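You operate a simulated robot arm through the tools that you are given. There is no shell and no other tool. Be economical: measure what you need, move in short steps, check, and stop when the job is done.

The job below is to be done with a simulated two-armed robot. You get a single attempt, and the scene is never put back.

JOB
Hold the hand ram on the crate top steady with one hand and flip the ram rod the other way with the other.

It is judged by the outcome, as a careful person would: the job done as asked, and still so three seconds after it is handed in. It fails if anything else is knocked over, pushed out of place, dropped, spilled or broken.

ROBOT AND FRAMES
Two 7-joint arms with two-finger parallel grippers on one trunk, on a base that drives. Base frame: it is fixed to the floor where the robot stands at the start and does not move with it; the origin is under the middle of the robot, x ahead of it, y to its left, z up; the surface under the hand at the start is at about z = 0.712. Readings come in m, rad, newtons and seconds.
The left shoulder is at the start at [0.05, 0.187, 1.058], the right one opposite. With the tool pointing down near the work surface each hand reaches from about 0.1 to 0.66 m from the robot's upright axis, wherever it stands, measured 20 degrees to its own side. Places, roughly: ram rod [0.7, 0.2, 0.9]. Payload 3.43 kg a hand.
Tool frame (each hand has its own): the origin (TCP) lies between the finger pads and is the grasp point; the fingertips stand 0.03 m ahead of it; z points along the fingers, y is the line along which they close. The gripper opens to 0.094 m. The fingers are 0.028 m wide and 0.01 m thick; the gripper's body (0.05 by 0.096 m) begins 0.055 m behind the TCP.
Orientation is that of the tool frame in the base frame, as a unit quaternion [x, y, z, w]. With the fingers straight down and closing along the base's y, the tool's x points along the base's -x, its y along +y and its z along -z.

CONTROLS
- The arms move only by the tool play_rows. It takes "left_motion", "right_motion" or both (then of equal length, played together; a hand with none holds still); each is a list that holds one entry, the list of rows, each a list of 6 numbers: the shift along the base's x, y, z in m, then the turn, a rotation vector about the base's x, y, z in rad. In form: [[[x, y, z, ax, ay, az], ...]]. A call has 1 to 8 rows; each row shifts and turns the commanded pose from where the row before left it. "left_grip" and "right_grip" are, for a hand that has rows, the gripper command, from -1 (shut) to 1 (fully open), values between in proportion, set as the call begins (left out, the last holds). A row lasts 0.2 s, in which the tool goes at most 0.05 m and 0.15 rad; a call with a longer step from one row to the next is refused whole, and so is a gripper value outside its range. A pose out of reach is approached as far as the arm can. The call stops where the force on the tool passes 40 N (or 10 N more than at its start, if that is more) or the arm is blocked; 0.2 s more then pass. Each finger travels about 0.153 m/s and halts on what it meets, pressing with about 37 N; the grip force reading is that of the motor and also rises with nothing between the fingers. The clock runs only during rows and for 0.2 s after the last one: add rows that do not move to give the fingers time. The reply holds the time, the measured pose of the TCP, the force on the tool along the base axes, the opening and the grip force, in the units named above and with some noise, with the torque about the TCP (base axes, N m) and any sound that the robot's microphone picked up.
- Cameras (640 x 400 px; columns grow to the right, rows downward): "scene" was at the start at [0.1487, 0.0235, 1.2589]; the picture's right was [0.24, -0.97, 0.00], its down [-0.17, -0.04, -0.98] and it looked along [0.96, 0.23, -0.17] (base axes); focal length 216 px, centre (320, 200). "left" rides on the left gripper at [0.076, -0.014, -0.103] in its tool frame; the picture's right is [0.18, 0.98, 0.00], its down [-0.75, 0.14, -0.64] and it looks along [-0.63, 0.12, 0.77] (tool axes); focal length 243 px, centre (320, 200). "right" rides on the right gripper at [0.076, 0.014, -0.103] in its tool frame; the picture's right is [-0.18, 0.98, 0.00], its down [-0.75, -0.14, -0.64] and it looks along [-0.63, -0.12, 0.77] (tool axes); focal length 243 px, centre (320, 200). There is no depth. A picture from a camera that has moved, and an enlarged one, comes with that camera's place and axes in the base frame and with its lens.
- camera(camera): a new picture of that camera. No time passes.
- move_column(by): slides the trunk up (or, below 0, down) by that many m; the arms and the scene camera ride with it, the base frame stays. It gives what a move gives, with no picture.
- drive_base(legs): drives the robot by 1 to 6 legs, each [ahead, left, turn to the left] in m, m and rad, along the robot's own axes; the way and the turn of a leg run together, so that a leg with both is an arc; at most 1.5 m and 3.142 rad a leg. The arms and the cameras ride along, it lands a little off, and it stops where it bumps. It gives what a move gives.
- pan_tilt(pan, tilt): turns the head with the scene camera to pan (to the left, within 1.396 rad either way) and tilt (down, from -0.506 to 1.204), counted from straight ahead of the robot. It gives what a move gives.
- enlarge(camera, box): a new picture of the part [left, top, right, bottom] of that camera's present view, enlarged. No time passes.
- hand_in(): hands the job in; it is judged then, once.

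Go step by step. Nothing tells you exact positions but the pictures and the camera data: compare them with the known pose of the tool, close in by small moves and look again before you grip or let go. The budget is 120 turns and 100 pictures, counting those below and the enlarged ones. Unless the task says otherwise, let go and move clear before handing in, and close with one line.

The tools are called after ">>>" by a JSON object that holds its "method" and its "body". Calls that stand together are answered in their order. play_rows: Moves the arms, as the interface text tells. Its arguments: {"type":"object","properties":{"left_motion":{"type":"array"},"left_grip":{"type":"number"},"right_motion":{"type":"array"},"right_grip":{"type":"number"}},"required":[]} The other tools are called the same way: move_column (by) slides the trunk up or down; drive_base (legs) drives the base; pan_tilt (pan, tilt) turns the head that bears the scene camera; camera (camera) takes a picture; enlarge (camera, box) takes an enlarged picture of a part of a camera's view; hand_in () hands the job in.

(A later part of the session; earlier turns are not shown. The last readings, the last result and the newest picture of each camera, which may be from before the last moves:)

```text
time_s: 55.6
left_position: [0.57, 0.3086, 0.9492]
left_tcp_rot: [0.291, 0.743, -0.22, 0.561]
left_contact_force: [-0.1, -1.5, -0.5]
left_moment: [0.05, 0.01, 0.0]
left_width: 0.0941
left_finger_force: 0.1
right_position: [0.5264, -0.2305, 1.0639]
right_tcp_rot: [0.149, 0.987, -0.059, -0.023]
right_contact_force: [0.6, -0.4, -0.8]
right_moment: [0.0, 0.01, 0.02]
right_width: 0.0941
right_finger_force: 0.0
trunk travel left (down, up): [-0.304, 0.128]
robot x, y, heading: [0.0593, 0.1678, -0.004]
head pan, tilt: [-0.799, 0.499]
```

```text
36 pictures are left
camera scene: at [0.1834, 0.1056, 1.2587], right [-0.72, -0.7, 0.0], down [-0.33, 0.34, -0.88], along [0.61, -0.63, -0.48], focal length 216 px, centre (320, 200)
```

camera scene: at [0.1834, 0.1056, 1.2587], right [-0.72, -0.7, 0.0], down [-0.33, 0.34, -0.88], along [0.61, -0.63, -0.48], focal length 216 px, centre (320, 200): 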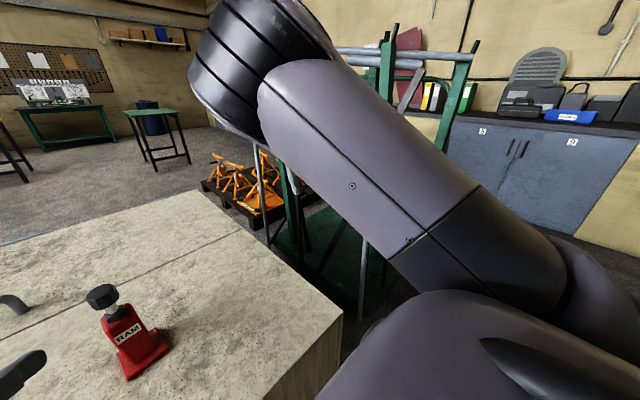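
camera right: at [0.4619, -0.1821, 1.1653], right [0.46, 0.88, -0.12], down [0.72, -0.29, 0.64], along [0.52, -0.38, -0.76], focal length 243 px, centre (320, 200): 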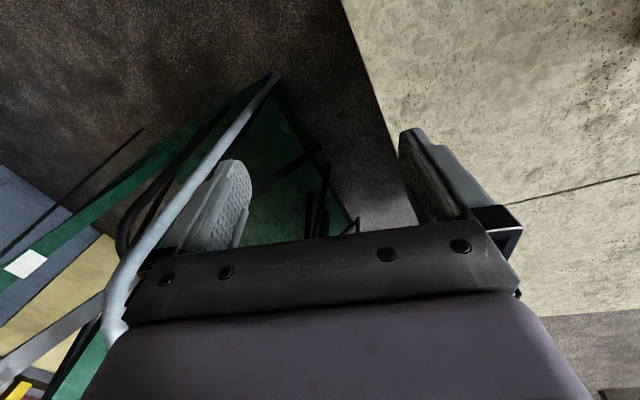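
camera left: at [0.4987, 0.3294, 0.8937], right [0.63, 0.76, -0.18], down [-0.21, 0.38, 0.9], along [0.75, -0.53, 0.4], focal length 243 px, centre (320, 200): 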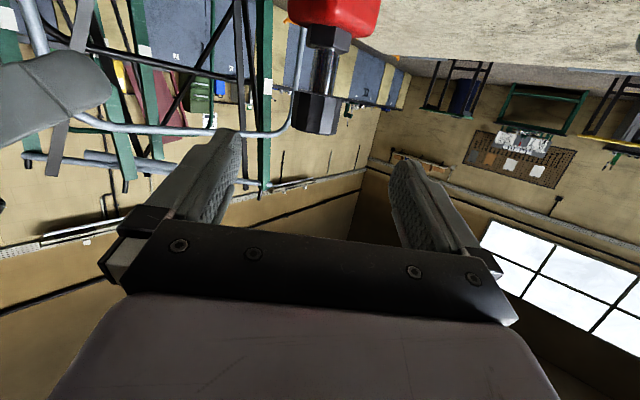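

>>> {"method": "play_rows", "body": {"right_motion": [[[-0.01, 0.02, 0.01, 0, 0, 0], [-0.01, 0.02, 0.0, 0, 0, 0], [-0.01, 0.03, 0, 0, 0, 0]]]}}

>>> {"method": "camera", "body": {"camera": "scene"}}

```text
time_s: 56.3
left_position: [0.5697, 0.3083, 0.9505]
left_tcp_rot: [0.291, 0.743, -0.22, 0.561]
left_contact_force: [0.9, 1.7, 0.3]
left_moment: [-0.02, 0.02, 0.01]
left_width: 0.0941
left_finger_force: 0.1
right_position: [0.4832, -0.2032, 0.9838]
right_tcp_rot: [0.171, 0.975, -0.052, -0.135]
right_contact_force: [-0.2, 0.0, 0.5]
right_moment: [-0.02, -0.01, 0.01]
right_width: 0.094
right_finger_force: 0.0
trunk travel left (down, up): [-0.304, 0.128]
robot x, y, heading: [0.0601, 0.1668, -0.003]
head pan, tilt: [-0.799, 0.499]
stopped in row 3 (right hand): the arm was blocked; the commanded pose is now the measured one
```

```text
35 pictures are left
camera scene: at [0.1831, 0.1054, 1.2588], right [-0.72, -0.7, 0.0], down [-0.33, 0.34, -0.88], along [0.61, -0.63, -0.48], focal length 216 px, centre (320, 200)
```

scene: 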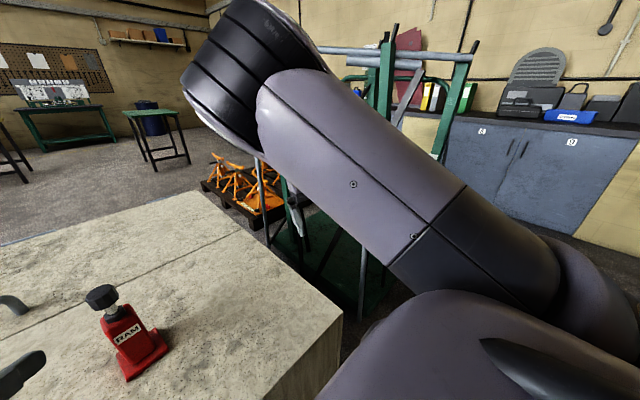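

>>> {"method": "play_rows", "body": {"right_motion": [[[0, 0, 0.02, -0.05, 0.05, 0], [0, 0.01, 0.03, -0.05, 0.08, 0], [0, 0.01, 0.03, -0.05, 0.1, 0], [0, 0.01, 0.03, -0.05, 0.05, 0]]]}}

>>> {"method": "play_rows", "body": {"left_motion": [[[0.02, -0.02, -0.005, 0, 0, 0], [0.02, -0.02, -0.01, 0, 0, 0], [0.02, -0.025, -0.01, 0, 0, 0], [0.02, -0.025, -0.015, 0, 0, 0]]]}}

>>> {"method": "pan_tilt", "body": {"pan": 0.0, "tilt": 0.7}}

>>> {"method": "camera", "body": {"camera": "scene"}}

```text
time_s: 57.5
left_position: [0.5697, 0.3083, 0.9499]
left_tcp_rot: [0.29, 0.743, -0.219, 0.561]
left_contact_force: [-1.1, -0.3, -0.3]
left_moment: [0.01, -0.01, 0.01]
left_width: 0.0939
left_finger_force: 0.0
right_position: [0.4766, -0.1933, 1.0708]
right_tcp_rot: [0.189, 0.927, -0.155, -0.286]
right_contact_force: [-0.4, 0.2, -0.4]
right_moment: [0.02, 0.0, -0.04]
right_width: 0.094
right_finger_force: 0.2
trunk travel left (down, up): [-0.304, 0.128]
robot x, y, heading: [0.0614, 0.1688, -0.001]
head pan, tilt: [-0.799, 0.499]
stopped in row 4 (right hand): the arm was blocked; the commanded pose is now the measured one
```

```text
time_s: 58.5
left_position: [0.6205, 0.2624, 0.9482]
left_tcp_rot: [0.29, 0.743, -0.219, 0.562]
left_contact_force: [-0.2, 0.5, -0.7]
left_moment: [0.0, 0.02, -0.01]
left_width: 0.094
left_finger_force: 0.1
left hand out of reach, approached as far as the arm can: row 3, 4
right_position: [0.4761, -0.1933, 1.0716]
right_tcp_rot: [0.19, 0.927, -0.155, -0.285]
right_contact_force: [0.0, -0.4, -0.7]
right_moment: [0.02, 0.02, -0.01]
right_width: 0.0939
right_finger_force: 0.1
trunk travel left (down, up): [-0.304, 0.128]
robot x, y, heading: [0.0602, 0.1691, -0.004]
head pan, tilt: [-0.799, 0.499]
```

```text
time_s: 59.6
left_position: [0.6205, 0.2621, 0.949]
left_tcp_rot: [0.291, 0.743, -0.22, 0.561]
left_contact_force: [-0.1, 0.7, -0.5]
left_moment: [0.02, 0.02, -0.02]
left_width: 0.0941
left_finger_force: 0.0
right_position: [0.4768, -0.1915, 1.0723]
right_tcp_rot: [0.189, 0.927, -0.156, -0.285]
right_contact_force: [-0.3, -1.0, 0.1]
right_moment: [0.01, -0.02, 0.03]
right_width: 0.0938
right_finger_force: 0.0
trunk travel left (down, up): [-0.304, 0.128]
robot x, y, heading: [0.0656, 0.1674, -0.002]
head pan, tilt: [0.0, 0.7]
```

```text
34 pictures are left
camera scene: at [0.205, 0.1706, 1.2411], right [0.0, -1.0, 0.0], down [-0.64, 0.0, -0.77], along [0.77, 0.0, -0.64], focal length 216 px, centre (320, 200)
```

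scene: 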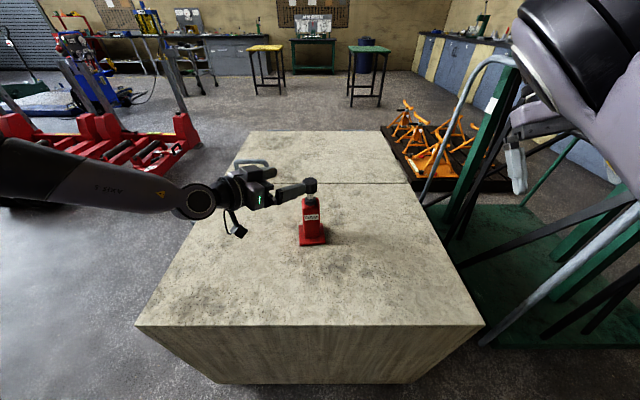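

The left's inward limit is independent of height, so instead the ram should sit further to the robot's left. First I straighten the right hand and back the left one off.

>>> {"method": "play_rows", "body": {"right_motion": [[[0, 0, 0.01, 0.053, -0.098, 0.0645], [0, 0, 0.01, 0.053, -0.098, 0.0645], [0, 0, 0.01, 0.053, -0.098, 0.0645], [0, 0, 0.01, 0.053, -0.098, 0.0645], [0, 0, 0.01, 0.053, -0.098, 0.0645], [0, 0, 0.01, 0.053, -0.098, 0.0645]]], "left_motion": [[[-0.02, 0.02, 0.01, 0, 0, 0], [-0.02, 0.02, 0.02, 0, 0, 0], [-0.01, 0.02, 0.02, 0, 0, 0], [-0.01, 0.02, 0.02, 0, 0, 0], [-0.01, 0.02, 0.02, 0, 0, 0], [0, 0.0, 0.02, 0, 0, 0]]]}}

>>> {"method": "play_rows", "body": {"right_motion": [[[0, 0.02, 0.01, 0, 0, 0], [0, 0.02, 0.01, 0, 0, 0], [0, 0.02, 0.01, 0, 0, 0], [0, 0.02, 0.01, 0, 0, 0], [0, 0.02, 0.01, 0, 0, 0]]]}}

>>> {"method": "camera", "body": {"camera": "scene"}}

```text
time_s: 60.5
left_position: [0.5669, 0.3273, 1.0066]
left_tcp_rot: [0.292, 0.743, -0.22, 0.561]
left_contact_force: [0.9, -0.1, -0.2]
left_moment: [0.01, 0.0, -0.02]
left_width: 0.0941
left_finger_force: 0.1
right_position: [0.4662, -0.2096, 1.0353]
right_tcp_rot: [0.104, 0.968, -0.059, -0.222]
right_contact_force: [1.0, -1.0, -0.6]
right_moment: [-0.01, 0.02, 0.01]
right_width: 0.094
right_finger_force: 0.1
trunk travel left (down, up): [-0.304, 0.128]
robot x, y, heading: [0.0627, 0.1708, -0.003]
head pan, tilt: [0.0, 0.7]
stopped in row 4 (right hand): the arm was blocked; the commanded pose is now the measured one
```

```text
time_s: 61.4
left_position: [0.5668, 0.3276, 1.0056]
left_tcp_rot: [0.29, 0.744, -0.219, 0.561]
left_contact_force: [-0.7, -0.4, 0.4]
left_moment: [0.0, -0.01, -0.06]
left_width: 0.0938
left_finger_force: 0.0
right_position: [0.4537, -0.1655, 1.002]
right_tcp_rot: [0.12, 0.943, -0.045, -0.308]
right_contact_force: [-0.5, 0.3, 0.4]
right_moment: [0.01, -0.01, -0.03]
right_width: 0.0937
right_finger_force: 0.0
trunk travel left (down, up): [-0.304, 0.128]
robot x, y, heading: [0.0595, 0.1688, -0.001]
head pan, tilt: [0.0, 0.7]
stopped in row 4 (right hand): the arm was blocked; the commanded pose is now the measured one
```

```text
33 pictures are left
camera scene: at [0.205, 0.1706, 1.2411], right [0.0, -1.0, 0.0], down [-0.64, 0.0, -0.76], along [0.76, 0.0, -0.64], focal length 216 px, centre (320, 200)
```

scene: 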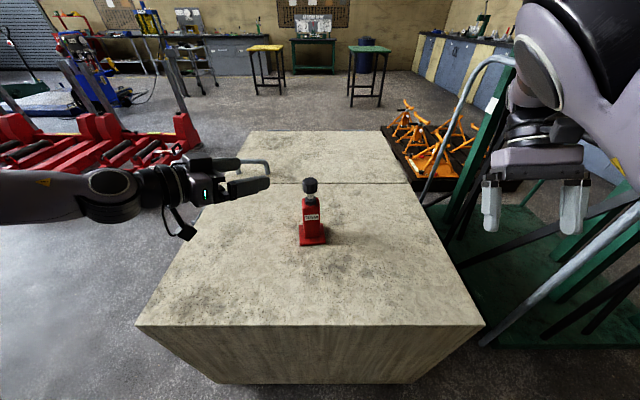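

>>> {"method": "play_rows", "body": {"right_motion": [[[0.022, 0.012, -0.01, 0.015, -0.1045, 0.041], [0.022, 0.012, -0.01, 0.015, -0.1045, 0.041], [0.022, 0.012, -0.01, 0.015, -0.1045, 0.041], [0.022, 0.012, -0.01, 0.015, -0.1045, 0.041], [0.022, 0.012, -0.01, 0.015, -0.1045, 0.041], [0.022, 0.012, -0.01, 0.015, -0.1045, 0.041]]]}}

>>> {"method": "camera", "body": {"camera": "scene"}}

```text
time_s: 63.0
left_position: [0.5667, 0.3263, 1.0048]
left_tcp_rot: [0.291, 0.744, -0.219, 0.56]
left_contact_force: [-0.1, 0.8, 0.1]
left_moment: [0.02, -0.03, 0.03]
left_width: 0.0939
left_finger_force: 0.0
right_position: [0.578, -0.1163, 0.9201]
right_tcp_rot: [0.026, 0.999, 0.012, -0.023]
right_contact_force: [0.0, -0.5, 0.5]
right_moment: [0.0, -0.02, -0.01]
right_width: 0.0941
right_finger_force: 0.1
trunk travel left (down, up): [-0.304, 0.128]
robot x, y, heading: [0.0591, 0.1676, -0.004]
head pan, tilt: [0.0, 0.7]
stopped in row 6 (right hand): the arm was blocked; the commanded pose is now the measured one
```

```text
32 pictures are left
camera scene: at [0.205, 0.1705, 1.2411], right [0.0, -1.0, 0.0], down [-0.64, 0.0, -0.76], along [0.76, 0.0, -0.64], focal length 216 px, centre (320, 200)
```

scene: 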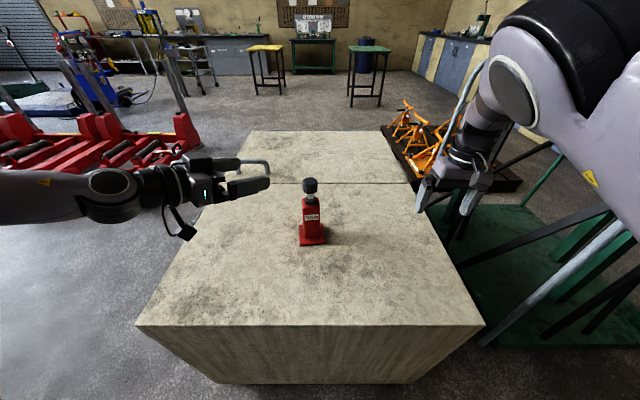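

>>> {"method": "play_rows", "body": {"right_motion": [[[-0.005, 0.02, 0.01, 0, 0, 0], [-0.005, 0.02, 0.02, 0, 0, 0], [-0.005, 0.02, 0.02, 0, 0, 0], [-0.005, 0.02, 0.02, 0, 0, 0], [-0.005, 0.02, 0.02, 0, 0, 0]]]}}

>>> {"method": "move_column", "body": {"by": -0.1}}

>>> {"method": "play_rows", "body": {"right_motion": [[[-0.015, 0.0, 0.02, 0, 0, 0], [-0.015, 0.0, 0.03, 0, 0, 0], [-0.015, 0.0, 0.03, 0, 0, 0], [-0.015, 0.0, 0.03, 0, 0, 0], [-0.015, 0.0, 0.03, 0, 0, 0]]]}}

```text
time_s: 64.2
left_position: [0.5676, 0.3264, 1.0051]
left_tcp_rot: [0.29, 0.744, -0.219, 0.561]
left_contact_force: [0.0, 0.0, -0.1]
left_moment: [0.04, -0.02, -0.02]
left_width: 0.0944
left_finger_force: 0.1
right_position: [0.5778, -0.0788, 0.9536]
right_tcp_rot: [0.052, 0.994, 0.024, -0.091]
right_contact_force: [0.1, -0.4, 0.6]
right_moment: [-0.01, 0.02, 0.0]
right_width: 0.0938
right_finger_force: 0.1
right hand out of reach, approached as far as the arm can: row 2, 3, 4, 5
trunk travel left (down, up): [-0.304, 0.128]
robot x, y, heading: [0.065, 0.1717, -0.0]
head pan, tilt: [0.0, 0.7]
stopped in row 5 (right hand): the arm was blocked; the commanded pose is now the measured one
```

```text
time_s: 65.6
left_position: [0.5676, 0.3264, 0.9061]
left_tcp_rot: [0.291, 0.743, -0.22, 0.561]
left_contact_force: [-0.1, 0.0, 0.2]
left_moment: [-0.01, 0.0, 0.01]
left_width: 0.0939
left_finger_force: 0.0
right_position: [0.5766, -0.0787, 0.8535]
right_tcp_rot: [0.051, 0.994, 0.025, -0.089]
right_contact_force: [0.1, -0.2, -0.2]
right_moment: [0.03, -0.01, 0.0]
right_width: 0.0939
right_finger_force: 0.2
trunk travel left (down, up): [-0.204, 0.228]
robot x, y, heading: [0.061, 0.1661, 0.002]
head pan, tilt: [0.0, 0.7]
```

```text
time_s: 66.4
left_position: [0.5671, 0.3271, 0.9045]
left_tcp_rot: [0.29, 0.743, -0.219, 0.561]
left_contact_force: [0.5, -0.1, 0.9]
left_moment: [-0.02, 0.01, 0.0]
left_width: 0.0941
left_finger_force: 0.0
right_position: [0.5168, -0.0972, 0.8377]
right_tcp_rot: [0.078, 0.978, 0.04, -0.188]
right_contact_force: [-0.1, 0.0, 0.0]
right_moment: [0.01, -0.01, -0.01]
right_width: 0.0941
right_finger_force: 0.1
trunk travel left (down, up): [-0.204, 0.228]
robot x, y, heading: [0.0611, 0.1706, -0.004]
head pan, tilt: [0.0, 0.7]
stopped in row 3 (right hand): the arm was blocked; the commanded pose is now the measured one
```

>>> {"method": "play_rows", "body": {"right_motion": [[[0.005, 0, 0.005, -0.0075, -0.1377, 0.0168], [0.005, 0, 0.01, -0.0075, -0.1377, 0.0168], [0.005, 0, 0.01, -0.0075, -0.1377, 0.0168], [0.005, 0, 0.01, -0.0075, -0.1377, 0.0168], [0, 0.01, 0.01, -0.0075, -0.1377, 0.0168], [0, 0.01, 0.01, -0.0075, -0.1377, 0.0168], [0, 0.01, 0.01, -0.0075, -0.1377, 0.0168], [0, 0.01, 0.01, -0.0075, -0.1377, 0.0168]]]}}

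>>> {"method": "play_rows", "body": {"right_motion": [[[0, 0.01, 0.0, -0.0075, -0.1377, 0.0168], [0, 0.01, 0.0, -0.0075, -0.1377, 0.0168], [0, 0.01, 0.0, -0.0075, -0.1377, 0.0168]]]}}

>>> {"method": "camera", "body": {"camera": "scene"}}

```text
time_s: 67.1
left_position: [0.5665, 0.3273, 0.9056]
left_tcp_rot: [0.29, 0.744, -0.219, 0.561]
left_contact_force: [0.6, 0.0, 0.2]
left_moment: [-0.01, 0.01, 0.0]
left_width: 0.0941
left_finger_force: 0.2
right_position: [0.5061, -0.1221, 0.7926]
right_tcp_rot: [0.078, 0.992, 0.052, -0.089]
right_contact_force: [-0.2, 0.5, -0.1]
right_moment: [-0.01, 0.03, 0.0]
right_width: 0.0939
right_finger_force: 0.0
right hand out of reach, approached as far as the arm can: row 3
trunk travel left (down, up): [-0.204, 0.228]
robot x, y, heading: [0.0624, 0.1688, -0.002]
head pan, tilt: [0.0, 0.7]
stopped in row 3 (right hand): the arm was blocked; the commanded pose is now the measured one
```

```text
time_s: 68.1
left_position: [0.566, 0.327, 0.9059]
left_tcp_rot: [0.291, 0.743, -0.22, 0.561]
left_contact_force: [0.4, -0.4, 0.8]
left_moment: [-0.01, 0.01, -0.01]
left_width: 0.094
left_finger_force: 0.1
right_position: [0.4977, -0.1429, 0.757]
right_tcp_rot: [0.075, 0.992, 0.066, 0.077]
right_contact_force: [-0.3, 0.6, -0.1]
right_moment: [0.0, 0.02, 0.02]
right_width: 0.0939
right_finger_force: 0.1
right hand out of reach, approached as far as the arm can: row 2, 3
trunk travel left (down, up): [-0.204, 0.228]
robot x, y, heading: [0.0562, 0.1712, -0.001]
head pan, tilt: [0.0, 0.7]
stopped in row 3 (right hand): the arm was blocked; the commanded pose is now the measured one
```

```text
31 pictures are left
camera scene: at [0.2051, 0.1707, 1.1411], right [0.0, -1.0, 0.0], down [-0.64, 0.0, -0.76], along [0.76, 0.0, -0.64], focal length 216 px, centre (320, 200)
```

scene: 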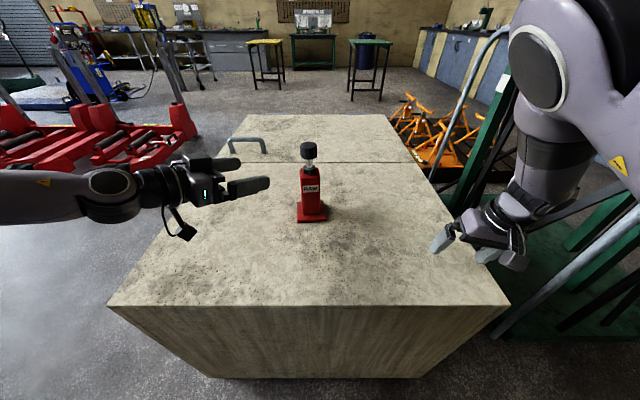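

>>> {"method": "play_rows", "body": {"right_motion": [[[0.02, 0, 0.01, 0, 0, 0], [0.03, 0, 0.01, 0, 0, 0], [0.03, 0, 0.015, 0, 0, 0], [0.025, 0, 0.02, 0, 0, 0], [0.02, 0, 0.02, 0, 0, 0]]]}}

>>> {"method": "play_rows", "body": {"right_motion": [[[0.02, 0, 0.01, 0, -0.1, 0], [0.02, 0, 0.01, 0, -0.1, 0], [0.02, 0, 0.01, 0, -0.1, 0], [0.02, 0, 0.01, 0, -0.1, 0]]]}}

```text
time_s: 69.3
left_position: [0.5667, 0.3274, 0.9052]
left_tcp_rot: [0.29, 0.744, -0.218, 0.561]
left_contact_force: [-0.2, 1.4, 0.2]
left_moment: [-0.01, -0.01, 0.0]
left_width: 0.094
left_finger_force: 0.0
right_position: [0.6205, -0.1494, 0.8336]
right_tcp_rot: [0.083, 0.991, 0.07, 0.077]
right_contact_force: [0.7, -0.5, -0.4]
right_moment: [0.0, 0.0, 0.02]
right_width: 0.094
right_finger_force: 0.1
trunk travel left (down, up): [-0.204, 0.228]
robot x, y, heading: [0.0608, 0.1693, 0.003]
head pan, tilt: [0.0, 0.7]
```

```text
time_s: 70.3
left_position: [0.5664, 0.3274, 0.9062]
left_tcp_rot: [0.29, 0.743, -0.219, 0.561]
left_contact_force: [-0.3, 0.1, 0.9]
left_moment: [0.02, 0.03, -0.02]
left_width: 0.0941
left_finger_force: 0.0
right_position: [0.7023, -0.1498, 0.8734]
right_tcp_rot: [0.066, 0.956, 0.079, 0.274]
right_contact_force: [0.3, 1.4, -0.6]
right_moment: [0.02, -0.01, 0.0]
right_width: 0.0941
right_finger_force: 0.1
trunk travel left (down, up): [-0.204, 0.228]
robot x, y, heading: [0.0607, 0.1724, 0.002]
head pan, tilt: [0.0, 0.7]
```

>>> {"method": "play_rows", "body": {"right_motion": [[[0.01, 0, 0.01, 0, -0.12, 0], [0.01, 0, 0.01, 0, -0.12, 0], [0, 0, 0.01, 0, -0.12, 0], [0, 0, 0.01, 0, -0.12, 0], [-0.01, 0, 0.01, 0, -0.12, 0]]]}}

>>> {"method": "play_rows", "body": {"right_motion": [[[-0.02, 0, 0.01, 0, 0, 0], [-0.02, 0.0, 0.01, 0, 0, 0], [-0.02, 0.0, 0.01, 0, 0, 0], [-0.02, 0.0, 0.01, 0, 0, 0]]]}}

>>> {"method": "camera", "body": {"camera": "scene"}}

```text
time_s: 71.7
left_position: [0.5678, 0.3274, 0.9062]
left_tcp_rot: [0.291, 0.743, -0.22, 0.561]
left_contact_force: [-0.6, -0.1, -0.1]
left_moment: [0.0, -0.01, -0.03]
left_width: 0.0941
left_finger_force: 0.0
right_position: [0.7073, -0.1684, 0.9076]
right_tcp_rot: [0.057, 0.838, 0.086, 0.536]
right_contact_force: [-0.3, 0.0, 0.0]
right_moment: [-0.01, -0.04, 0.02]
right_width: 0.0938
right_finger_force: 0.1
trunk travel left (down, up): [-0.204, 0.228]
robot x, y, heading: [0.0617, 0.1684, -0.004]
head pan, tilt: [0.0, 0.7]
stopped in row 5 (right hand): the arm was blocked; the commanded pose is now the measured one
```

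```text
time_s: 72.9
left_position: [0.5663, 0.3259, 0.9056]
left_tcp_rot: [0.29, 0.744, -0.219, 0.561]
left_contact_force: [0.1, -0.8, 0.5]
left_moment: [0.02, 0.03, -0.02]
left_width: 0.0939
left_finger_force: 0.0
right_position: [0.6132, -0.1933, 0.8835]
right_tcp_rot: [0.095, 0.865, 0.086, 0.486]
right_contact_force: [0.4, 0.6, 0.2]
right_moment: [-0.03, 0.0, 0.0]
right_width: 0.094
right_finger_force: 0.1
trunk travel left (down, up): [-0.204, 0.228]
robot x, y, heading: [0.0615, 0.1693, 0.001]
head pan, tilt: [0.0, 0.7]
stopped in row 4 (right hand): the arm was blocked; the commanded pose is now the measured one
```

```text
30 pictures are left
camera scene: at [0.205, 0.1707, 1.1411], right [0.0, -1.0, 0.0], down [-0.64, 0.0, -0.76], along [0.76, 0.0, -0.64], focal length 216 px, centre (320, 200)
```

scene: 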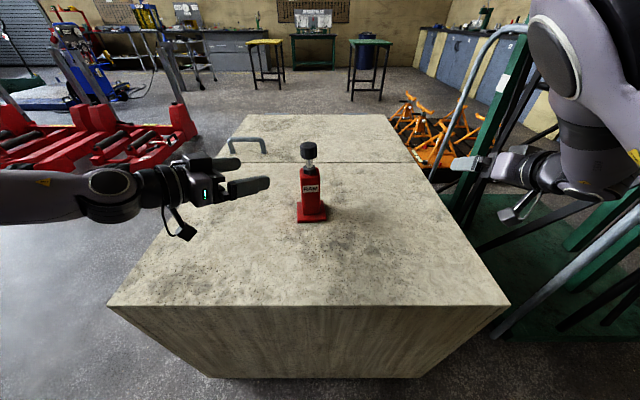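

>>> {"method": "play_rows", "body": {"right_motion": [[[0.01, 0.02, 0, 0, 0, 0], [0.0, 0.03, 0, 0, 0, 0], [0.0, 0.03, 0, 0, 0, 0], [0.0, 0.03, 0, 0, 0, 0]]]}}

>>> {"method": "play_rows", "body": {"right_motion": [[[0, 0.03, 0, 0, 0, 0], [0.0, 0.03, 0, 0, 0, 0], [0.0, 0.02, 0, 0, 0, 0]]]}}

>>> {"method": "camera", "body": {"camera": "scene"}}

```text
time_s: 74.1
left_position: [0.5673, 0.326, 0.9047]
left_tcp_rot: [0.291, 0.743, -0.22, 0.562]
left_contact_force: [-0.3, -0.2, -0.7]
left_moment: [0.02, -0.02, -0.01]
left_width: 0.0939
left_finger_force: 0.1
right_position: [0.6179, -0.1613, 0.8329]
right_tcp_rot: [0.134, 0.882, 0.083, 0.445]
right_contact_force: [-0.5, -1.5, 0.0]
right_moment: [-0.01, 0.01, 0.01]
right_width: 0.0939
right_finger_force: 0.1
right hand out of reach, approached as far as the arm can: row 3, 4
trunk travel left (down, up): [-0.204, 0.228]
robot x, y, heading: [0.0631, 0.1673, 0.001]
head pan, tilt: [0.0, 0.7]
stopped in row 4 (right hand): the arm was blocked; the commanded pose is now the measured one
```

```text
time_s: 74.9
left_position: [0.5676, 0.3274, 0.9052]
left_tcp_rot: [0.291, 0.744, -0.219, 0.561]
left_contact_force: [-0.7, -0.1, 0.6]
left_moment: [0.02, 0.02, -0.01]
left_width: 0.0942
left_finger_force: 0.0
right_position: [0.6302, -0.1573, 0.834]
right_tcp_rot: [0.162, 0.875, 0.09, 0.447]
right_contact_force: [0.1, -0.5, -0.3]
right_moment: [-0.02, 0.0, 0.01]
right_width: 0.0941
right_finger_force: 0.0
right hand out of reach, approached as far as the arm can: row 1, 2, 3
trunk travel left (down, up): [-0.204, 0.228]
robot x, y, heading: [0.0593, 0.166, 0.001]
head pan, tilt: [0.0, 0.7]
```

```text
29 pictures are left
camera scene: at [0.205, 0.1708, 1.1411], right [0.0, -1.0, 0.0], down [-0.64, 0.0, -0.76], along [0.76, 0.0, -0.64], focal length 216 px, centre (320, 200)
```

scene: 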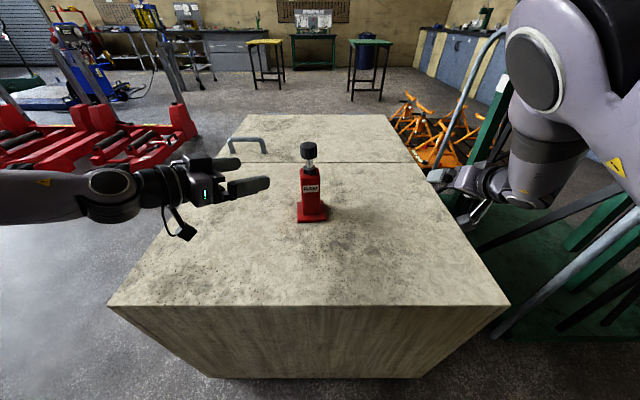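

>>> {"method": "play_rows", "body": {"right_motion": [[[-0.005, 0, 0.005, -0.027, 0.1335, 0.048], [-0.005, 0, 0.005, -0.027, 0.1335, 0.048], [0, 0, 0.005, -0.027, 0.1335, 0.048], [0, 0, 0.005, -0.027, 0.1335, 0.048], [0, 0, 0.005, -0.027, 0.1335, 0.048], [0, 0, 0.01, -0.027, 0.1335, 0.048], [0, 0, 0.01, -0.027, 0.1335, 0.048]]]}}

>>> {"method": "play_rows", "body": {"right_motion": [[[0, 0.005, 0.01, 0.0806, 0.0806, -0.0806], [0, 0.005, 0.01, 0.0806, 0.0806, -0.0806], [0, 0.005, 0.01, 0.0806, 0.0806, -0.0806], [0, 0.005, 0.01, 0.0806, 0.0806, -0.0806]]]}}

>>> {"method": "camera", "body": {"camera": "scene"}}

```text
time_s: 76.5
left_position: [0.5664, 0.3267, 0.9067]
left_tcp_rot: [0.291, 0.743, -0.22, 0.561]
left_contact_force: [-0.1, -0.8, 0.1]
left_moment: [0.0, 0.0, 0.01]
left_width: 0.094
left_finger_force: 0.1
right_position: [0.6231, -0.1384, 0.8781]
right_tcp_rot: [-0.031, 0.999, 0.005, -0.009]
right_contact_force: [-0.7, 0.8, 0.0]
right_moment: [-0.08, 0.01, -0.02]
right_width: 0.094
right_finger_force: 0.0
trunk travel left (down, up): [-0.204, 0.228]
robot x, y, heading: [0.0613, 0.1702, 0.003]
head pan, tilt: [0.0, 0.7]
```

```text
time_s: 77.5
left_position: [0.5679, 0.3271, 0.9054]
left_tcp_rot: [0.291, 0.744, -0.219, 0.56]
left_contact_force: [0.3, -0.5, 0.5]
left_moment: [-0.01, -0.02, -0.01]
left_width: 0.0941
left_finger_force: 0.2
right_position: [0.6225, -0.1196, 0.919]
right_tcp_rot: [0.128, 0.964, 0.17, -0.16]
right_contact_force: [-0.6, 0.2, -0.2]
right_moment: [-0.01, 0.0, 0.01]
right_width: 0.0939
right_finger_force: 0.2
trunk travel left (down, up): [-0.204, 0.228]
robot x, y, heading: [0.0611, 0.1702, 0.002]
head pan, tilt: [0.0, 0.7]
```

```text
28 pictures are left
camera scene: at [0.2049, 0.1706, 1.1411], right [0.0, -1.0, 0.0], down [-0.64, 0.0, -0.77], along [0.77, 0.0, -0.64], focal length 216 px, centre (320, 200)
```

scene: 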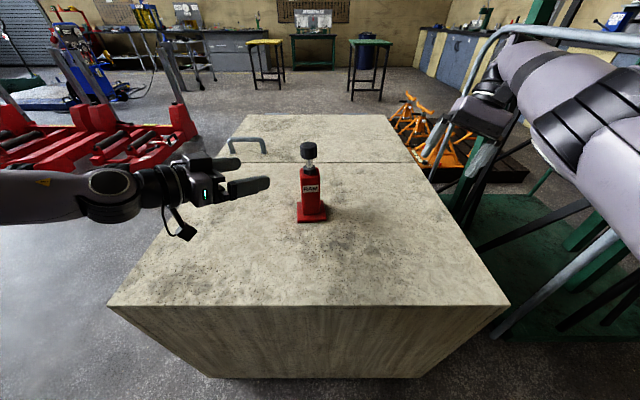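

>>> {"method": "play_rows", "body": {"right_motion": [[[-0.01, 0.03, 0.01, 0, 0, 0], [-0.01, 0.03, 0.01, 0, 0, 0], [-0.01, 0.03, 0.01, 0, 0, 0], [-0.01, 0.03, 0.01, 0, 0, 0]]]}}

>>> {"method": "play_rows", "body": {"right_motion": [[[0, 0.01, 0.005, -0.0806, -0.0806, 0.0806], [0, 0.01, 0.005, -0.0806, -0.0806, 0.0806], [0, 0.01, 0.005, -0.0806, -0.0806, 0.0806]]]}}

>>> {"method": "camera", "body": {"camera": "scene"}}

```text
time_s: 78.5
left_position: [0.5667, 0.3255, 0.9061]
left_tcp_rot: [0.291, 0.743, -0.22, 0.562]
left_contact_force: [-0.1, -0.1, -0.1]
left_moment: [0.02, 0.0, -0.03]
left_width: 0.0942
left_finger_force: 0.0
right_position: [0.5841, -0.0158, 0.9471]
right_tcp_rot: [0.15, 0.958, 0.179, -0.167]
right_contact_force: [1.6, 0.2, 0.5]
right_moment: [-0.04, 0.01, 0.01]
right_width: 0.0938
right_finger_force: 0.1
trunk travel left (down, up): [-0.204, 0.228]
robot x, y, heading: [0.0628, 0.1686, 0.0]
head pan, tilt: [0.0, 0.7]
```

```text
time_s: 79.2
left_position: [0.5671, 0.3273, 0.9066]
left_tcp_rot: [0.29, 0.744, -0.219, 0.561]
left_contact_force: [-0.3, 0.1, -0.2]
left_moment: [-0.02, 0.01, -0.01]
left_width: 0.0942
left_finger_force: 0.1
right_position: [0.5898, -0.0052, 0.9061]
right_tcp_rot: [0.069, 0.984, 0.09, -0.14]
right_contact_force: [0.4, 0.5, -0.9]
right_moment: [0.03, 0.0, 0.04]
right_width: 0.094
right_finger_force: 0.0
right hand out of reach, approached as far as the arm can: row 2, 3
trunk travel left (down, up): [-0.204, 0.228]
robot x, y, heading: [0.0616, 0.1695, -0.002]
head pan, tilt: [0.0, 0.7]
stopped in row 3 (right hand): the arm was blocked; the commanded pose is now the measured one
```

```text
27 pictures are left
camera scene: at [0.205, 0.1706, 1.1411], right [0.0, -1.0, 0.0], down [-0.64, 0.0, -0.77], along [0.77, 0.0, -0.64], focal length 216 px, centre (320, 200)
```

scene: 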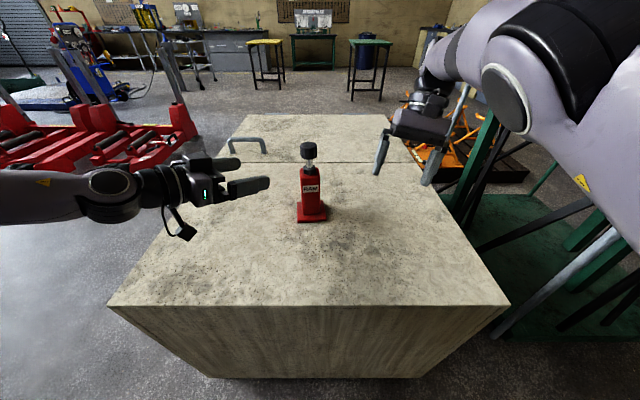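

>>> {"method": "play_rows", "body": {"right_motion": [[[0, 0, 0.01, 0.072, 0.076, -0.0848], [0, 0, 0.01, 0.072, 0.076, -0.0848], [0, 0, 0.01, 0.072, 0.076, -0.0848], [0, 0, 0.01, 0.072, 0.076, -0.0848], [0, 0, 0.01, 0.072, 0.076, -0.0848], [0, 0, 0, 0.072, 0.076, -0.0848], [0, 0, 0, 0.072, 0.076, -0.0848]]]}}

>>> {"method": "play_rows", "body": {"right_motion": [[[0, 0, 0, 0.072, 0.076, -0.0848], [0, 0, 0, 0.072, 0.076, -0.0848], [0, 0, 0, 0.072, 0.076, -0.0848], [0, 0, 0, 0.072, 0.076, -0.0848], [0, 0, 0, 0.072, 0.076, -0.0848], [0, 0, 0, 0.072, 0.076, -0.0848]]]}}

>>> {"method": "camera", "body": {"camera": "scene"}}

```text
time_s: 80.8
left_position: [0.5677, 0.3271, 0.9063]
left_tcp_rot: [0.29, 0.744, -0.219, 0.561]
left_contact_force: [0.6, -0.1, -0.5]
left_moment: [0.0, 0.0, -0.01]
left_width: 0.0941
left_finger_force: 0.1
right_position: [0.5731, 0.0126, 0.9299]
right_tcp_rot: [0.331, 0.8, 0.342, -0.364]
right_contact_force: [0.6, -0.1, 0.5]
right_moment: [0.04, 0.01, -0.02]
right_width: 0.0939
right_finger_force: 0.0
right hand out of reach, approached as far as the arm can: row 5, 6, 7
trunk travel left (down, up): [-0.204, 0.228]
robot x, y, heading: [0.0593, 0.1645, -0.004]
head pan, tilt: [0.0, 0.7]
```

```text
time_s: 82.2
left_position: [0.567, 0.3268, 0.9064]
left_tcp_rot: [0.29, 0.744, -0.219, 0.561]
left_contact_force: [0.8, 0.0, 0.6]
left_moment: [0.01, -0.02, -0.02]
left_width: 0.0942
left_finger_force: 0.0
right_position: [0.6031, 0.0476, 0.8986]
right_tcp_rot: [0.5, 0.501, 0.5, -0.499]
right_contact_force: [0.3, -0.3, -0.7]
right_moment: [-0.02, 0.03, -0.01]
right_width: 0.094
right_finger_force: 0.1
right hand out of reach, approached as far as the arm can: row 1, 2, 3, 4, 5, 6
trunk travel left (down, up): [-0.204, 0.228]
robot x, y, heading: [0.0599, 0.1693, -0.001]
head pan, tilt: [0.0, 0.7]
```

```text
26 pictures are left
camera scene: at [0.2051, 0.1708, 1.1411], right [0.0, -1.0, 0.0], down [-0.64, 0.0, -0.76], along [0.76, 0.0, -0.64], focal length 216 px, centre (320, 200)
```

scene: 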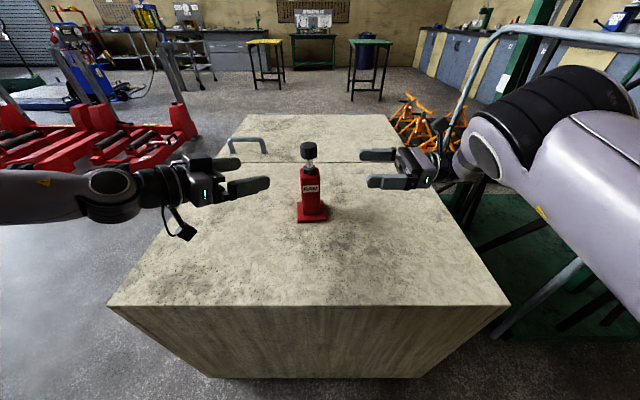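

>>> {"method": "play_rows", "body": {"right_motion": [[[0.005, 0, -0.02, 0, 0, 0.03], [0.005, 0, -0.02, 0, 0, 0.03], [0.005, 0, -0.02, 0, 0, 0.03], [0.005, 0, -0.02, 0, 0, 0.02], [0.005, 0, -0.015, 0, 0, 0]]]}}

>>> {"method": "play_rows", "body": {"right_motion": [[[0.01, 0.01, 0, 0, 0, 0], [0.01, 0.01, 0, 0, 0, 0], [0.01, 0.01, 0, 0, 0, 0], [0.01, 0.01, 0, 0, 0, 0]]]}}

>>> {"method": "camera", "body": {"camera": "scene"}}

```text
time_s: 83.5
left_position: [0.5667, 0.3281, 0.9062]
left_tcp_rot: [0.291, 0.744, -0.219, 0.561]
left_contact_force: [-0.4, -0.2, 0.3]
left_moment: [-0.01, -0.02, 0.01]
left_width: 0.0939
left_finger_force: 0.0
right_position: [0.628, 0.0476, 0.804]
right_tcp_rot: [0.469, 0.529, 0.471, -0.528]
right_contact_force: [0.3, 0.7, 0.1]
right_moment: [0.02, -0.01, 0.01]
right_width: 0.0938
right_finger_force: 0.1
trunk travel left (down, up): [-0.204, 0.228]
robot x, y, heading: [0.0625, 0.1726, 0.003]
head pan, tilt: [0.0, 0.7]
```

```text
time_s: 84.5
left_position: [0.5656, 0.3269, 0.9059]
left_tcp_rot: [0.291, 0.743, -0.22, 0.561]
left_contact_force: [-0.5, 0.3, 0.7]
left_moment: [-0.01, -0.02, 0.01]
left_width: 0.0938
left_finger_force: 0.0
right_position: [0.6501, 0.0858, 0.8128]
right_tcp_rot: [0.47, 0.528, 0.471, -0.527]
right_contact_force: [0.2, -0.1, -1.0]
right_moment: [0.02, -0.02, 0.01]
right_width: 0.0939
right_finger_force: 0.0
right hand out of reach, approached as far as the arm can: row 3, 4
trunk travel left (down, up): [-0.204, 0.228]
robot x, y, heading: [0.0621, 0.1701, -0.001]
head pan, tilt: [0.0, 0.7]
```

```text
25 pictures are left
camera scene: at [0.2051, 0.1707, 1.1411], right [0.0, -1.0, 0.0], down [-0.64, 0.0, -0.76], along [0.76, 0.0, -0.64], focal length 216 px, centre (320, 200)
```

scene: 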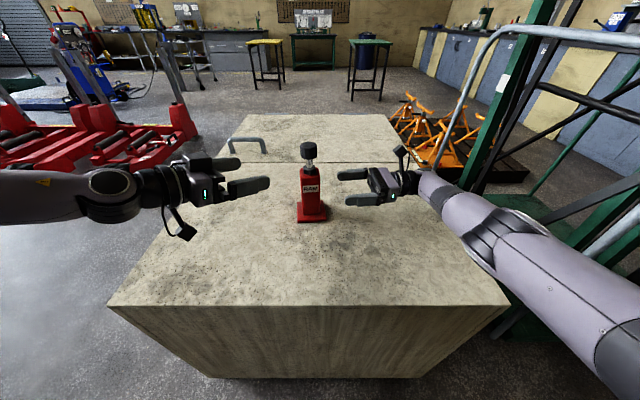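

>>> {"method": "play_rows", "body": {"right_motion": [[[-0.02, -0.005, 0.02, -0.075, -0.084, 0.075], [-0.02, -0.005, 0.02, -0.075, -0.084, 0.075], [-0.015, -0.005, 0.02, -0.075, -0.084, 0.075], [-0.015, -0.005, 0.02, -0.075, -0.084, 0.075], [-0.015, -0.005, 0.02, -0.075, -0.084, 0.075], [-0.015, 0, 0.02, -0.075, -0.084, 0.075], [-0.015, 0, 0.02, -0.075, -0.084, 0.075], [-0.015, 0, 0.02, -0.075, -0.084, 0.075]]]}}

>>> {"method": "play_rows", "body": {"right_motion": [[[-0.015, 0, 0.02, -0.075, -0.084, 0.075], [-0.015, 0, 0.02, -0.075, -0.084, 0.075], [-0.015, 0, 0.02, -0.075, -0.084, 0.075], [-0.015, 0, 0.02, -0.075, -0.084, 0.075], [-0.015, 0, 0.02, -0.075, -0.084, 0.075], [-0.01, 0, 0.02, -0.075, -0.084, 0.075], [0, 0, 0.01, -0.075, -0.084, 0.075]]]}}

>>> {"method": "play_rows", "body": {"right_motion": [[[0, 0.01, -0.01, 0, -0.14, 0], [0, 0.01, -0.01, 0, -0.14, 0], [0.01, 0.01, -0.01, 0, -0.14, 0], [0.01, 0.01, -0.02, 0, -0.14, 0], [0.01, 0.01, -0.02, 0, -0.14, 0], [0.01, 0.01, -0.02, 0, -0.14, 0], [0.01, 0.01, -0.02, 0, -0.14, 0]]]}}

>>> {"method": "camera", "body": {"camera": "scene"}}

```text
time_s: 86.4
left_position: [0.5684, 0.327, 0.9061]
left_tcp_rot: [0.289, 0.744, -0.218, 0.562]
left_contact_force: [-0.3, -1.1, -0.4]
left_moment: [-0.02, -0.02, 0.0]
left_width: 0.0939
left_finger_force: 0.0
right_position: [0.5294, 0.0309, 0.9213]
right_tcp_rot: [0.288, 0.856, 0.256, -0.344]
right_contact_force: [1.3, -0.2, 0.0]
right_moment: [-0.04, 0.01, 0.0]
right_width: 0.094
right_finger_force: 0.1
right hand out of reach, approached as far as the arm can: row 8
trunk travel left (down, up): [-0.204, 0.228]
robot x, y, heading: [0.0609, 0.1702, 0.003]
head pan, tilt: [0.0, 0.7]
stopped in row 8 (right hand): the arm was blocked; the commanded pose is now the measured one
```

```text
time_s: 87.1
left_position: [0.5677, 0.3273, 0.9054]
left_tcp_rot: [0.291, 0.743, -0.22, 0.56]
left_contact_force: [0.1, -0.5, 0.7]
left_moment: [0.01, 0.0, -0.02]
left_width: 0.0939
left_finger_force: 0.1
right_position: [0.508, -0.0043, 0.9051]
right_tcp_rot: [0.252, 0.89, 0.181, -0.335]
right_contact_force: [-0.3, 0.5, 0.4]
right_moment: [0.02, -0.02, -0.01]
right_width: 0.0942
right_finger_force: 0.0
right hand out of reach, approached as far as the arm can: row 2, 3
trunk travel left (down, up): [-0.204, 0.228]
robot x, y, heading: [0.0628, 0.1696, -0.002]
head pan, tilt: [0.0, 0.7]
stopped in row 3 (right hand): the arm was blocked; the commanded pose is now the measured one
```

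```text
time_s: 88.7
left_position: [0.5673, 0.3275, 0.906]
left_tcp_rot: [0.29, 0.744, -0.219, 0.561]
left_contact_force: [0.7, -0.3, 0.7]
left_moment: [-0.01, 0.05, 0.0]
left_width: 0.0937
left_finger_force: 0.1
right_position: [0.6204, -0.0304, 0.8023]
right_tcp_rot: [0.157, 0.935, 0.289, 0.133]
right_contact_force: [0.3, -0.7, 0.5]
right_moment: [0.0, 0.0, 0.02]
right_width: 0.0941
right_finger_force: 0.0
right hand out of reach, approached as far as the arm can: row 2, 3, 4, 5, 6, 7
trunk travel left (down, up): [-0.204, 0.228]
robot x, y, heading: [0.0645, 0.171, 0.003]
head pan, tilt: [0.0, 0.7]
```

```text
24 pictures are left
camera scene: at [0.2051, 0.1709, 1.1411], right [0.0, -1.0, 0.0], down [-0.64, 0.0, -0.76], along [0.76, 0.0, -0.64], focal length 216 px, centre (320, 200)
```

scene: 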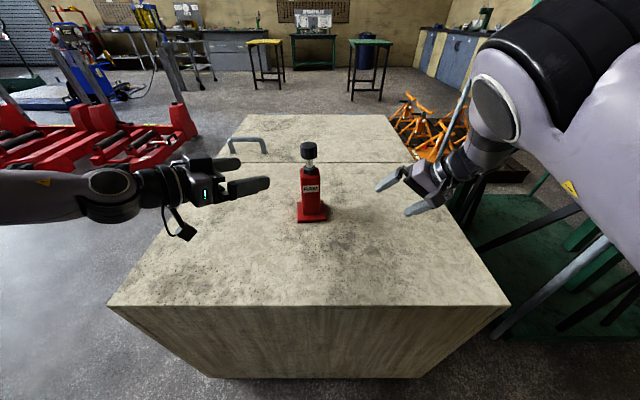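

>>> {"method": "play_rows", "body": {"right_motion": [[[0, 0, 0.015, 0.0762, 0.11, -0.0249], [0, 0, 0.015, 0.0762, 0.11, -0.0249], [0, 0, 0.015, 0.0762, 0.11, -0.0249], [0, 0, 0.015, 0.0762, 0.11, -0.0249], [0, 0.01, 0, 0.0762, 0.11, -0.0249], [0, 0.01, 0, 0.0762, 0.11, -0.0249], [0, 0.01, 0, 0.0762, 0.11, -0.0249]]]}}

>>> {"method": "play_rows", "body": {"right_motion": [[[0, 0.01, 0, 0.0762, 0.11, -0.0249], [0, 0.01, 0, 0.0762, 0.11, -0.0249], [0, 0.01, -0.01, 0.0762, 0.11, -0.0249], [0, 0.01, -0.01, 0.0762, 0.11, -0.0249], [0, 0.01, -0.01, 0.0762, 0.11, -0.0249], [0, 0.01, -0.01, 0.0762, 0.11, -0.0249]]]}}

>>> {"method": "camera", "body": {"camera": "scene"}}

```text
time_s: 90.3
left_position: [0.5678, 0.3265, 0.9057]
left_tcp_rot: [0.291, 0.743, -0.22, 0.561]
left_contact_force: [-0.4, -0.5, -0.6]
left_moment: [0.04, 0.02, -0.02]
left_width: 0.0938
left_finger_force: 0.1
right_position: [0.6175, 0.0159, 0.8566]
right_tcp_rot: [0.335, 0.801, 0.427, -0.252]
right_contact_force: [-1.0, 0.0, 0.0]
right_moment: [0.0, 0.02, 0.0]
right_width: 0.0941
right_finger_force: 0.0
trunk travel left (down, up): [-0.204, 0.228]
robot x, y, heading: [0.0611, 0.173, -0.002]
head pan, tilt: [0.0, 0.7]
```

```text
time_s: 91.7
left_position: [0.5674, 0.3271, 0.9064]
left_tcp_rot: [0.29, 0.743, -0.22, 0.561]
left_contact_force: [-0.4, 0.0, 0.2]
left_moment: [-0.03, 0.0, -0.03]
left_width: 0.0941
left_finger_force: 0.0
right_position: [0.6171, 0.0781, 0.8173]
right_tcp_rot: [0.447, 0.535, 0.481, -0.531]
right_contact_force: [0.0, 0.0, 0.4]
right_moment: [-0.02, 0.02, 0.01]
right_width: 0.0939
right_finger_force: 0.1
trunk travel left (down, up): [-0.204, 0.228]
robot x, y, heading: [0.0591, 0.1688, 0.0]
head pan, tilt: [0.0, 0.7]
```

```text
23 pictures are left
camera scene: at [0.2052, 0.1709, 1.1411], right [0.0, -1.0, 0.0], down [-0.64, 0.0, -0.76], along [0.76, 0.0, -0.64], focal length 216 px, centre (320, 200)
```

scene: 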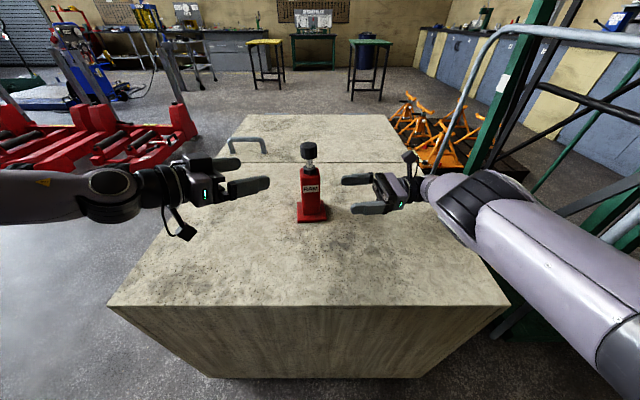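

>>> {"method": "play_rows", "body": {"right_motion": [[[-0.022, 0.0, 0.01, 0, 0, -0.1428], [-0.022, 0.0, 0.01, 0, 0, -0.1428], [-0.022, 0, 0.01, 0, 0, -0.1428], [-0.022, 0, 0.0, 0, 0, -0.1428], [-0.022, 0, 0, 0, 0, -0.1428], [0, 0.0, 0, 0, 0, -0.1428]]]}}

>>> {"method": "play_rows", "body": {"right_motion": [[[-0.005, 0.01, 0, 0, 0, -0.1428], [0, 0.01, 0.0, 0, 0, -0.1]]]}}

>>> {"method": "camera", "body": {"camera": "scene"}}

```text
time_s: 93.1
left_position: [0.5668, 0.3271, 0.9056]
left_tcp_rot: [0.29, 0.743, -0.219, 0.562]
left_contact_force: [-0.4, 0.4, 0.5]
left_moment: [-0.01, 0.03, 0.0]
left_width: 0.0941
left_finger_force: 0.1
right_position: [0.5612, -0.0113, 0.8316]
right_tcp_rot: [0.633, 0.292, 0.661, -0.278]
right_contact_force: [0.2, -1.2, 0.5]
right_moment: [0.0, 0.03, 0.0]
right_width: 0.094
right_finger_force: 0.1
right hand out of reach, approached as far as the arm can: row 3, 4, 5, 6
trunk travel left (down, up): [-0.204, 0.228]
robot x, y, heading: [0.0587, 0.1642, 0.002]
head pan, tilt: [0.0, 0.7]
```

```text
time_s: 93.7
left_position: [0.5661, 0.3274, 0.9058]
left_tcp_rot: [0.29, 0.743, -0.219, 0.562]
left_contact_force: [0.0, 0.5, 0.4]
left_moment: [-0.02, 0.03, 0.04]
left_width: 0.094
left_finger_force: 0.1
right_position: [0.5691, -0.0499, 0.8276]
right_tcp_rot: [0.66, 0.214, 0.692, -0.198]
right_contact_force: [0.0, 0.1, 0.3]
right_moment: [-0.01, 0.0, -0.01]
right_width: 0.0941
right_finger_force: 0.1
right hand out of reach, approached as far as the arm can: row 1, 2
trunk travel left (down, up): [-0.204, 0.228]
robot x, y, heading: [0.0616, 0.1714, 0.004]
head pan, tilt: [0.0, 0.7]
```

```text
22 pictures are left
camera scene: at [0.2051, 0.1708, 1.1411], right [0.0, -1.0, 0.0], down [-0.64, 0.0, -0.76], along [0.76, 0.0, -0.64], focal length 216 px, centre (320, 200)
```

scene: 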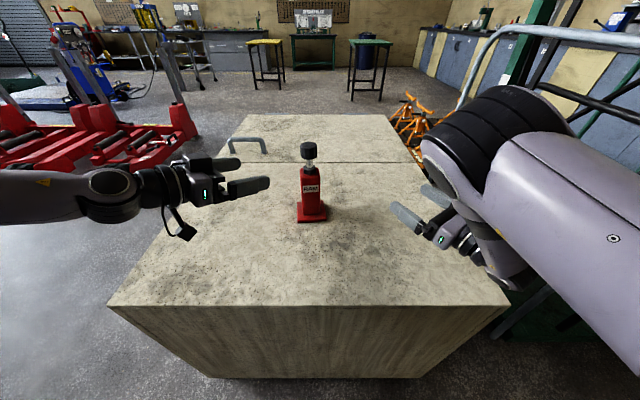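

>>> {"method": "play_rows", "body": {"right_motion": [[[0.005, 0.01, 0, 0, 0, 0.1428], [0.005, 0.01, 0, 0, 0, 0.1428], [0.01, 0.01, 0, 0, 0, 0.1428], [0.01, 0.01, 0, 0, 0, 0.1428], [0.01, 0.01, 0, 0, 0, 0.1428], [0.01, 0.01, 0, 0, 0, 0.1428], [0.01, 0.0, 0, 0, 0, 0.1428]]]}}

>>> {"method": "drive_base", "body": {"legs": [[-0.005, -0.1, 0]]}}

>>> {"method": "camera", "body": {"camera": "scene"}}

```text
time_s: 95.3
left_position: [0.5674, 0.3273, 0.9048]
left_tcp_rot: [0.291, 0.743, -0.22, 0.561]
left_contact_force: [-0.6, 0.2, -0.3]
left_moment: [0.0, 0.03, 0.03]
left_width: 0.0939
left_finger_force: 0.0
right_position: [0.626, 0.0186, 0.825]
right_tcp_rot: [0.474, 0.512, 0.506, -0.506]
right_contact_force: [0.6, 0.4, 0.1]
right_moment: [0.01, 0.03, 0.01]
right_width: 0.0939
right_finger_force: 0.0
trunk travel left (down, up): [-0.204, 0.228]
robot x, y, heading: [0.0622, 0.1696, 0.001]
head pan, tilt: [0.0, 0.7]
```

```text
time_s: 96.8
left_position: [0.5623, 0.2272, 0.9059]
left_tcp_rot: [0.291, 0.743, -0.22, 0.561]
left_contact_force: [-0.5, 0.2, -0.6]
left_moment: [0.02, -0.01, 0.02]
left_width: 0.0942
left_finger_force: 0.1
right_position: [0.6221, -0.0807, 0.8261]
right_tcp_rot: [0.473, 0.513, 0.507, -0.506]
right_contact_force: [1.5, -0.1, -0.6]
right_moment: [-0.03, 0.0, 0.0]
right_width: 0.0941
right_finger_force: 0.1
trunk travel left (down, up): [-0.204, 0.228]
robot x, y, heading: [0.0578, 0.0694, -0.0]
head pan, tilt: [0.0, 0.7]
```

```text
21 pictures are left
camera scene: at [0.2001, 0.0709, 1.1411], right [0.0, -1.0, 0.0], down [-0.64, 0.0, -0.76], along [0.76, 0.0, -0.64], focal length 216 px, centre (320, 200)
```

scene: 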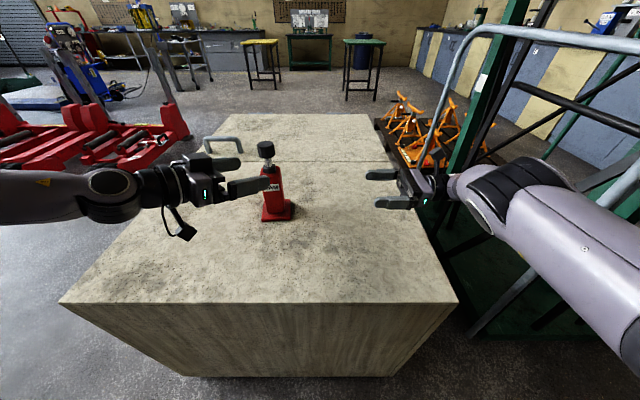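

>>> {"method": "play_rows", "body": {"left_motion": [[[0, 0.035, 0.03, 0, 0, 0], [0.025, 0, 0, 0, 0, 0], [0.0141, -0.0131, -0.0055, 0, 0, 0], [0.0141, -0.0131, -0.0055, 0, 0, 0], [0.0141, -0.0131, -0.0055, 0, 0, 0]]]}}

>>> {"method": "camera", "body": {"camera": "left"}}

```text
time_s: 98.0
left_position: [0.6306, 0.2244, 0.9188]
left_tcp_rot: [0.29, 0.743, -0.219, 0.561]
left_contact_force: [-0.9, 0.9, -0.6]
left_moment: [0.01, 0.02, 0.01]
left_width: 0.094
left_finger_force: 0.0
right_position: [0.6229, -0.0818, 0.8245]
right_tcp_rot: [0.472, 0.513, 0.508, -0.506]
right_contact_force: [-0.3, -0.2, -0.2]
right_moment: [-0.03, 0.01, 0.04]
right_width: 0.0944
right_finger_force: 0.1
trunk travel left (down, up): [-0.204, 0.228]
robot x, y, heading: [0.0531, 0.0711, 0.004]
head pan, tilt: [0.0, 0.7]
```

```text
20 pictures are left
camera left: at [0.5319, 0.2936, 0.874], right [0.63, 0.76, -0.18], down [-0.21, 0.38, 0.9], along [0.75, -0.53, 0.4], focal length 243 px, centre (320, 200)
```

left: 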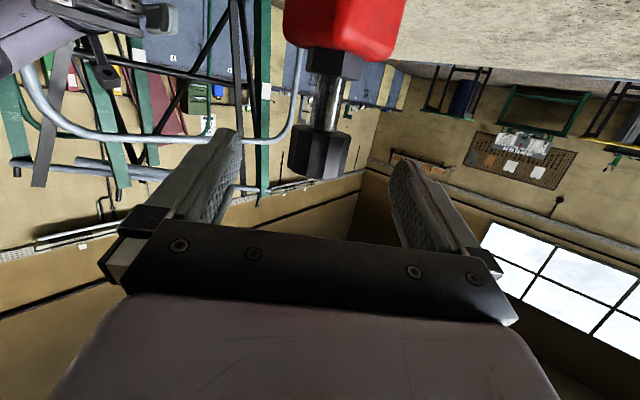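

The left hand now reaches the knob. I'll back it off slightly and reposition the right arm along the route that worked before.

>>> {"method": "play_rows", "body": {"right_motion": [[[0.003, 0.023, -0.003, 0, 0, 0], [0.003, 0.023, -0.003, 0, 0, 0.02], [0.003, 0.023, -0.003, 0, 0, 0.02], [0.003, 0.023, -0.003, 0, 0, 0.02], [0.003, 0.023, -0.003, 0, 0, 0], [0.003, 0.02, -0.003, 0, 0, 0]]], "left_motion": [[[-0.0141, 0.0131, 0.0055, 0, 0, 0], [-0.0141, 0.0131, 0.0055, 0, 0, 0], [-0.0141, 0.0131, 0.0055, 0, 0, 0], [-0.0141, 0.0131, 0.0055, 0, 0, 0], [-0.0, 0.015, 0.01, 0, 0, 0], [0, 0.015, 0.01, 0, 0, 0]]]}}

>>> {"method": "camera", "body": {"camera": "scene"}}

```text
time_s: 99.4
left_position: [0.5744, 0.3062, 0.9632]
left_tcp_rot: [0.291, 0.744, -0.219, 0.561]
left_contact_force: [-0.1, 0.3, 0.3]
left_moment: [0.01, -0.05, -0.04]
left_width: 0.0941
left_finger_force: 0.1
right_position: [0.6417, 0.0519, 0.8092]
right_tcp_rot: [0.457, 0.527, 0.492, -0.521]
right_contact_force: [0.1, -0.1, -0.2]
right_moment: [0.01, 0.01, -0.03]
right_width: 0.0938
right_finger_force: 0.1
trunk travel left (down, up): [-0.204, 0.228]
robot x, y, heading: [0.0553, 0.0696, -0.002]
head pan, tilt: [0.0, 0.7]
```

```text
19 pictures are left
camera scene: at [0.2001, 0.0709, 1.1411], right [0.0, -1.0, 0.0], down [-0.64, 0.0, -0.76], along [0.76, 0.0, -0.64], focal length 216 px, centre (320, 200)
```

scene: 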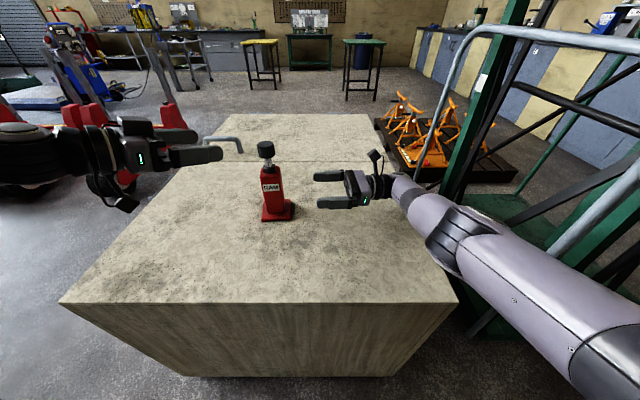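

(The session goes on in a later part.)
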